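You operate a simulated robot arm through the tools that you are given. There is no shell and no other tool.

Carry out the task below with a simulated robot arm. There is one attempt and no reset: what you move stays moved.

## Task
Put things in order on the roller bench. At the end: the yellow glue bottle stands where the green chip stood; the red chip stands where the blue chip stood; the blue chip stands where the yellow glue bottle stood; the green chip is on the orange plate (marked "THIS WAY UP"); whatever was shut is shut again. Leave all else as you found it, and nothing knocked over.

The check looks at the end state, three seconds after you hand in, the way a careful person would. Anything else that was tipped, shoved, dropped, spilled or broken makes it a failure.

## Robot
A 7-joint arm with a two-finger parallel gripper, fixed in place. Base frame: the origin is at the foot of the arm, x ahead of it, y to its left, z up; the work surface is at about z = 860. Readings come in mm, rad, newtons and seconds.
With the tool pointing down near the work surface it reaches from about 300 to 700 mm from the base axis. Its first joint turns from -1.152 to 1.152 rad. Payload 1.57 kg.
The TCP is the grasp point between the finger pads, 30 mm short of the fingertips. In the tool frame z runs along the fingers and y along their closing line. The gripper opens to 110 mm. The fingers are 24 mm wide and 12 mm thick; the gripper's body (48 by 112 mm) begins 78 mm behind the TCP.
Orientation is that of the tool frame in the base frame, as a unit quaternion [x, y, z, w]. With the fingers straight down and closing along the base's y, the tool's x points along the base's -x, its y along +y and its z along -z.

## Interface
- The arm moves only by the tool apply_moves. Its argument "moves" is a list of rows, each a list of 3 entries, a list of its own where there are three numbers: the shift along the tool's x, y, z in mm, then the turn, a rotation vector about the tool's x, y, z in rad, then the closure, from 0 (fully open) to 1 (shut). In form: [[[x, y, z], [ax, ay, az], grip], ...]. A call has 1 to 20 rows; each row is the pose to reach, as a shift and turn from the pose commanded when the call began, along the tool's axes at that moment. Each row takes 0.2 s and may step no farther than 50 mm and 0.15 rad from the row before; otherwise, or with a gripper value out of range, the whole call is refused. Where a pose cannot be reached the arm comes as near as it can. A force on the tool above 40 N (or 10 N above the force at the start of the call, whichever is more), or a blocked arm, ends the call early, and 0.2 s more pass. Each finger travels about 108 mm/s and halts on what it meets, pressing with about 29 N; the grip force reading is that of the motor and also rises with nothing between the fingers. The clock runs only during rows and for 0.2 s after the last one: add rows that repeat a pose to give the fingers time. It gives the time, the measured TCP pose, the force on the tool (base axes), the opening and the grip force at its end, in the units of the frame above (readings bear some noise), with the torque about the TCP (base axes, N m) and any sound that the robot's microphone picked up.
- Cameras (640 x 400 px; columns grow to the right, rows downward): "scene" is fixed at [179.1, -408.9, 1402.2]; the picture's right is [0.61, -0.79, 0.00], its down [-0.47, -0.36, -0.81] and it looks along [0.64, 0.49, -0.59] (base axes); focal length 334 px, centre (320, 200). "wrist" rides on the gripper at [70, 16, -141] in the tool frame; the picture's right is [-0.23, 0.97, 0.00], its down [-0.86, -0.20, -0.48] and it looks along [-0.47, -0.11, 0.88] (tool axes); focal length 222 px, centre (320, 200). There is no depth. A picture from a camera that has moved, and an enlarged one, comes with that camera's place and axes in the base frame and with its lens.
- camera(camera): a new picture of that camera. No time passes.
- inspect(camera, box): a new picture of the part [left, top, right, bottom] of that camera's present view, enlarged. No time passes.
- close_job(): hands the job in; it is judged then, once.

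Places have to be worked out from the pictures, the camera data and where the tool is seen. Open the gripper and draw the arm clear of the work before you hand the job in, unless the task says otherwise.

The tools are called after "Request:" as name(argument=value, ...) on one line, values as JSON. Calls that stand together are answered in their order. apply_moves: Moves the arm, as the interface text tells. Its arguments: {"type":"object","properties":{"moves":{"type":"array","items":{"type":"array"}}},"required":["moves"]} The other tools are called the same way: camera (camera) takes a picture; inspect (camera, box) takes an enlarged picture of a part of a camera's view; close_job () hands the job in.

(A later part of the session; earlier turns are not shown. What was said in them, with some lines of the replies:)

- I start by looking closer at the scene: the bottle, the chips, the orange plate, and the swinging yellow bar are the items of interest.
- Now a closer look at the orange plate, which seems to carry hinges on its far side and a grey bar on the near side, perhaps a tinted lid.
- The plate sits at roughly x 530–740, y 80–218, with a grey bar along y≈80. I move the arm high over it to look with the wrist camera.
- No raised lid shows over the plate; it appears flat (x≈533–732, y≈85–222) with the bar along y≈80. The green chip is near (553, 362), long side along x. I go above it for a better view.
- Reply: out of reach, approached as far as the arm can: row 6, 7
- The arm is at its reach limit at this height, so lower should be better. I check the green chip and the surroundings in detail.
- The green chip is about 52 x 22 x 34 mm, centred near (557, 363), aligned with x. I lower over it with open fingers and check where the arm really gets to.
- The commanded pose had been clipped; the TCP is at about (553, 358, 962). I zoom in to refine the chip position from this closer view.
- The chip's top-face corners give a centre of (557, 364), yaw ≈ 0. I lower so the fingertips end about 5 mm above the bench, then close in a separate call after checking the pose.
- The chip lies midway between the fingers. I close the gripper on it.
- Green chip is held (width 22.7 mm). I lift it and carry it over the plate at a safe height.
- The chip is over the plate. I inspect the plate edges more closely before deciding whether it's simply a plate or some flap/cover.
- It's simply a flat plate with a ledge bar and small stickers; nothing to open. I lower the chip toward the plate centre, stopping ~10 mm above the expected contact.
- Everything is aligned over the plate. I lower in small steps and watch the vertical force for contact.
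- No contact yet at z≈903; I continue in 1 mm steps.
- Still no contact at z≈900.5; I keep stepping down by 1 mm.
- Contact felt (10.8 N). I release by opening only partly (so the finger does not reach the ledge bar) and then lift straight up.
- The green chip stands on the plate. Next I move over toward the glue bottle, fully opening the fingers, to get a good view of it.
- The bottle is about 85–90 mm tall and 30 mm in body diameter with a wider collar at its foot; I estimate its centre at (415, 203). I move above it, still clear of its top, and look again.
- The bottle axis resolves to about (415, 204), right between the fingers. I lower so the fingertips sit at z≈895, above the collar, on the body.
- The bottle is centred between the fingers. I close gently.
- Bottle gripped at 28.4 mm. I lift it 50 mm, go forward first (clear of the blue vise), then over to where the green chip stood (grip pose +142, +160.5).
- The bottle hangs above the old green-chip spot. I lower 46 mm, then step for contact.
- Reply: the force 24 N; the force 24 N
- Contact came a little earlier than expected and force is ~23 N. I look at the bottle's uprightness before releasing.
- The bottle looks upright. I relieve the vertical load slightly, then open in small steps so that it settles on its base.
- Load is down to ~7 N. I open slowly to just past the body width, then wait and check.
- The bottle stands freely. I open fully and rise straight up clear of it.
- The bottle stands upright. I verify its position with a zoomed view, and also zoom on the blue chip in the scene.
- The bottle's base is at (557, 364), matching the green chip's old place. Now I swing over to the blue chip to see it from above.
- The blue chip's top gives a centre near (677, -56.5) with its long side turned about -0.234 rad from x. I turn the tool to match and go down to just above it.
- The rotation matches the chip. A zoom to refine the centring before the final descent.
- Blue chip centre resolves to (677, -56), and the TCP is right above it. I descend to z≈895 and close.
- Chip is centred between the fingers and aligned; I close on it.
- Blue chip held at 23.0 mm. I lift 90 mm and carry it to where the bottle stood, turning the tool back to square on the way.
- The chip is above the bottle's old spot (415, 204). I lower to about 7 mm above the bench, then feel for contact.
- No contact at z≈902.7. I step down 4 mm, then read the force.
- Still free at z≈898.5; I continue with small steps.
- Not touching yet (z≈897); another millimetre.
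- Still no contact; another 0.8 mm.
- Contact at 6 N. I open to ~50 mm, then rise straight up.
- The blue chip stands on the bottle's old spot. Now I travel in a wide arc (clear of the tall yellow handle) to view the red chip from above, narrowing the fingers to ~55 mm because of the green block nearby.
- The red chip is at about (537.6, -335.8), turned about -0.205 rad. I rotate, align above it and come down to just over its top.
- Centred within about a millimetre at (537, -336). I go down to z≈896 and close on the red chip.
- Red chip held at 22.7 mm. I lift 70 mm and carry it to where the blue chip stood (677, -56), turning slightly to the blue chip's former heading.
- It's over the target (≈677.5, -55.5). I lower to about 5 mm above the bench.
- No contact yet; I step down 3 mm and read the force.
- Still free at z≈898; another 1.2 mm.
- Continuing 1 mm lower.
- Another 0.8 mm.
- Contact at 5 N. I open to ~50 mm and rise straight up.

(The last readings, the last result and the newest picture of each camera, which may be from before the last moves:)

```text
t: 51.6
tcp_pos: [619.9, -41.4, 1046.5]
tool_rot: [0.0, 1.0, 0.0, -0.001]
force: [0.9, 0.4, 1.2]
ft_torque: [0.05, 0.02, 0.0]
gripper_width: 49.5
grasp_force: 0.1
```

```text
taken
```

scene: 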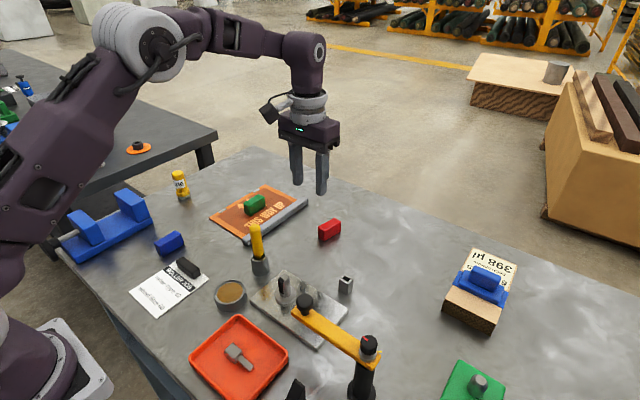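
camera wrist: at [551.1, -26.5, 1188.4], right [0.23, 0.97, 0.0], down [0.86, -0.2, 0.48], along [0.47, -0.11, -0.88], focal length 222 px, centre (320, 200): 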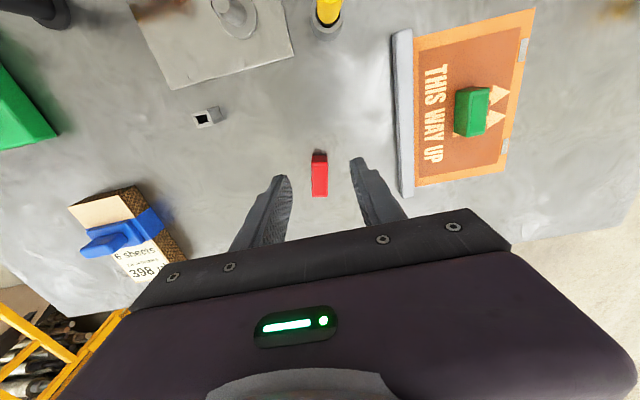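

All four items are in place. I compare details with the initial views: red vs. blue's former spot, blue vs. the bottle's former spot, the plate and the bottle.

Request:
inspect(camera="scene", box=[300, 200, 380, 250])

Request:
inspect(camera="scene", box=[120, 160, 360, 310])

Request:
inspect(camera="scene", box=[180, 250, 420, 400])

Request:
inspect(camera="wrist", box=[380, 0, 560, 210])

Request:
inspect(camera="scene", box=[380, 240, 620, 400])

```text
8.00 times, centred on (340, 225) of scene
camera zoom: at [179.1, -408.9, 1402.2], right [0.61, -0.79, 0.0], down [-0.47, -0.36, -0.81], along [0.64, 0.49, -0.59], focal length 2671 px, centre (160, 0)
```

zoom: 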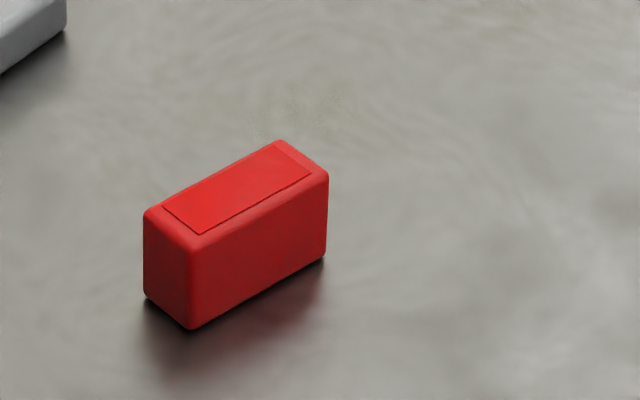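

```text
2.67 times, centred on (240, 235) of scene
camera zoom: at [179.1, -408.9, 1402.2], right [0.61, -0.79, 0.0], down [-0.47, -0.36, -0.81], along [0.64, 0.49, -0.59], focal length 890 px, centre (533, 107)
```

zoom: 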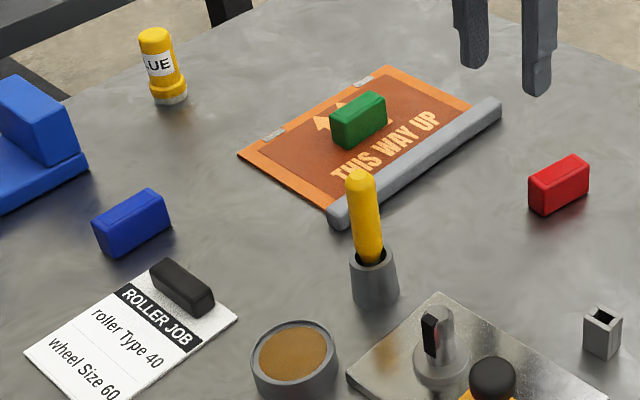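

```text
2.67 times, centred on (300, 325) of scene
camera zoom: at [179.1, -408.9, 1402.2], right [0.61, -0.79, 0.0], down [-0.47, -0.36, -0.81], along [0.64, 0.49, -0.59], focal length 890 px, centre (373, -133)
```

zoom: 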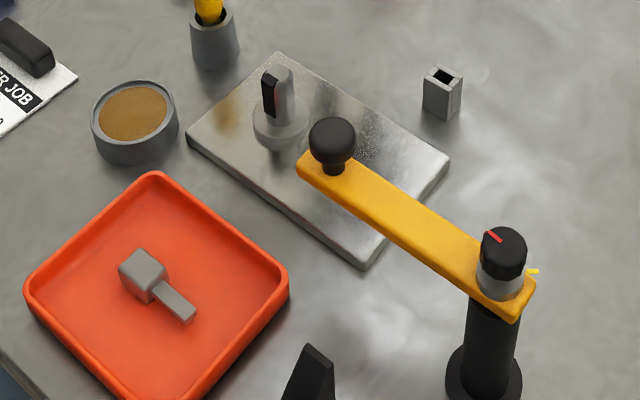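

```text
1.90 times, centred on (470, 105) of wrist
camera zoom: at [551.1, -26.5, 1188.4], right [0.23, 0.97, 0.0], down [0.86, -0.2, 0.48], along [0.47, -0.11, -0.88], focal length 423 px, centre (34, 381)
```

zoom: 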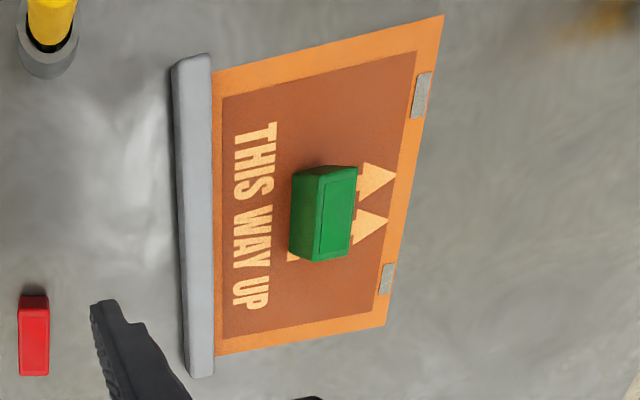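

```text
2.50 times, centred on (500, 320) of scene
camera zoom: at [179.1, -408.9, 1402.2], right [0.61, -0.79, 0.0], down [-0.47, -0.36, -0.81], along [0.64, 0.49, -0.59], focal length 835 px, centre (-130, -100)
```

zoom: 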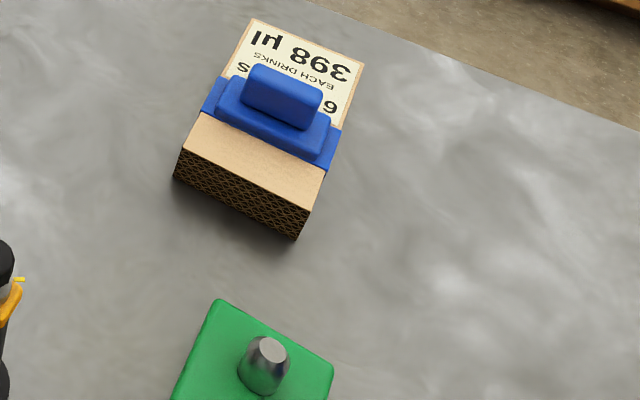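

Red sits exactly where blue was and nothing else has changed. I double-check the blue chip's location against the bottle's old base with the same zoom as the first bottle view.

Request:
inspect(camera="scene", box=[140, 200, 220, 260])

Request:
inspect(camera="scene", box=[150, 160, 220, 230])

```text
6.67 times, centred on (180, 230) of scene
camera zoom: at [179.1, -408.9, 1402.2], right [0.61, -0.79, 0.0], down [-0.47, -0.36, -0.81], along [0.64, 0.49, -0.59], focal length 2226 px, centre (1253, 0)
```

zoom: 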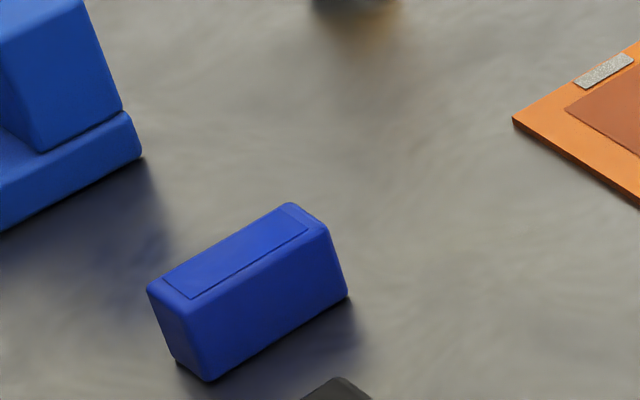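

```text
5.71 times, centred on (185, 195) of scene
camera zoom: at [179.1, -408.9, 1402.2], right [0.61, -0.79, 0.0], down [-0.47, -0.36, -0.81], along [0.64, 0.49, -0.59], focal length 1908 px, centre (1091, 229)
```

zoom: 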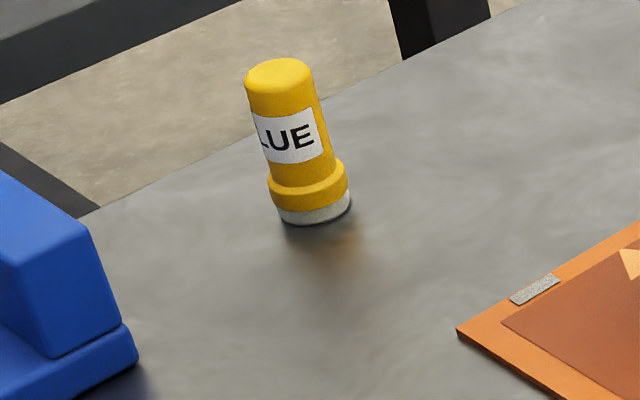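

Everything matches: blue's footprint centres on the bottle's old base, and the bottle stands where the green chip was. I retract the arm up and back to its starting place with the gripper open.

Request:
apply_moves(moves=[[[20, 0, -35], [0, 0, 0], 0.5], [[55, 2, -65], [0, 0, 0], 0.4], [[90, 4, -90], [0, 0, 0], 0.3], [[130, 6, -110], [0, 0, 0], 0.2], [[172, 8, -115], [0, 0, 0], 0.1], [[215, 10, -115], [0, 0, 0], 0], [[255, 12, -115], [0, 0, 0], 0], [[271, 14, -115], [0, 0, 0], 0], [[271, 14, -115], [0, 0, 0], 0]])

Request:
camera(camera="scene")

Request:
camera(camera="wrist")

```text
t: 53.6
tcp_pos: [349.8, -27.9, 1160.2]
tool_rot: [0.0, 1.0, 0.0, 0.0]
force: [-0.7, -0.2, 0.2]
ft_torque: [-0.01, -0.02, 0.03]
gripper_width: 110.1
grasp_force: 0.1
```

```text
taken
```

scene: 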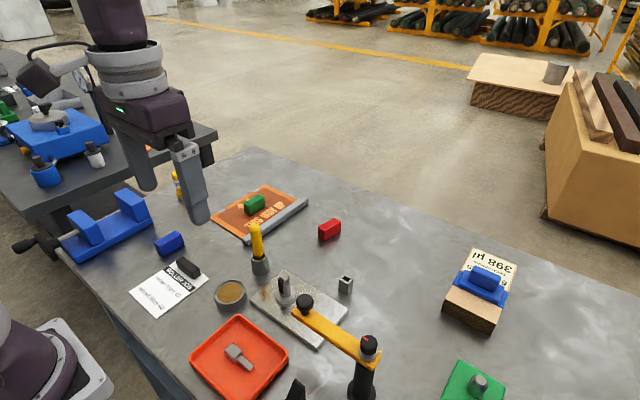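

```text
taken
camera wrist: at [279.3, -11.9, 1302.8], right [0.23, 0.97, 0.0], down [0.85, -0.2, 0.48], along [0.47, -0.11, -0.88], focal length 222 px, centre (320, 200)
```

wrist: 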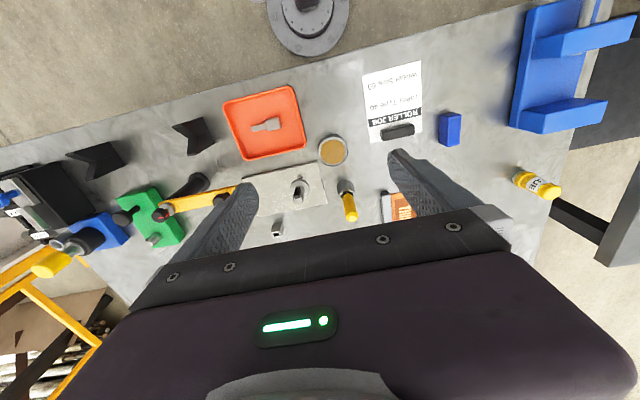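

The arm is back at its start pose with the gripper open. The bottle, red, blue and green chips are all in their required places and nothing else has moved, so I hand in the job.

Request:
close_job()

```text
The job is handed in.
```

I finished the task and handed the job in. My last pictures, taken before hand-in, showed every item where you asked:

- **Yellow glue bottle:** it stands upright where the green chip stood, at about (557, 364) mm.
- **Red chip:** it stands where the blue chip stood, at about (677, -56) mm, turned to within about 0.01 rad of the blue chip's old heading.
- **Blue chip:** it stands where the bottle stood, at about (415, 204) mm, with its long side along x.
- **Green chip:** it stands upright near the middle of the orange "THIS WAY UP" plate.

I found nothing that needed opening. The orange plate turned out to be flat with no raised lid, so nothing was opened or had to be shut again.

The bottle touched down about 3 mm earlier than I expected, and I pressed on it with about 23 N before easing off and releasing. It stood straight afterwards.

The other objects on the bench looked unchanged in the before-and-after views. The arm is back at its starting pose with the gripper open.
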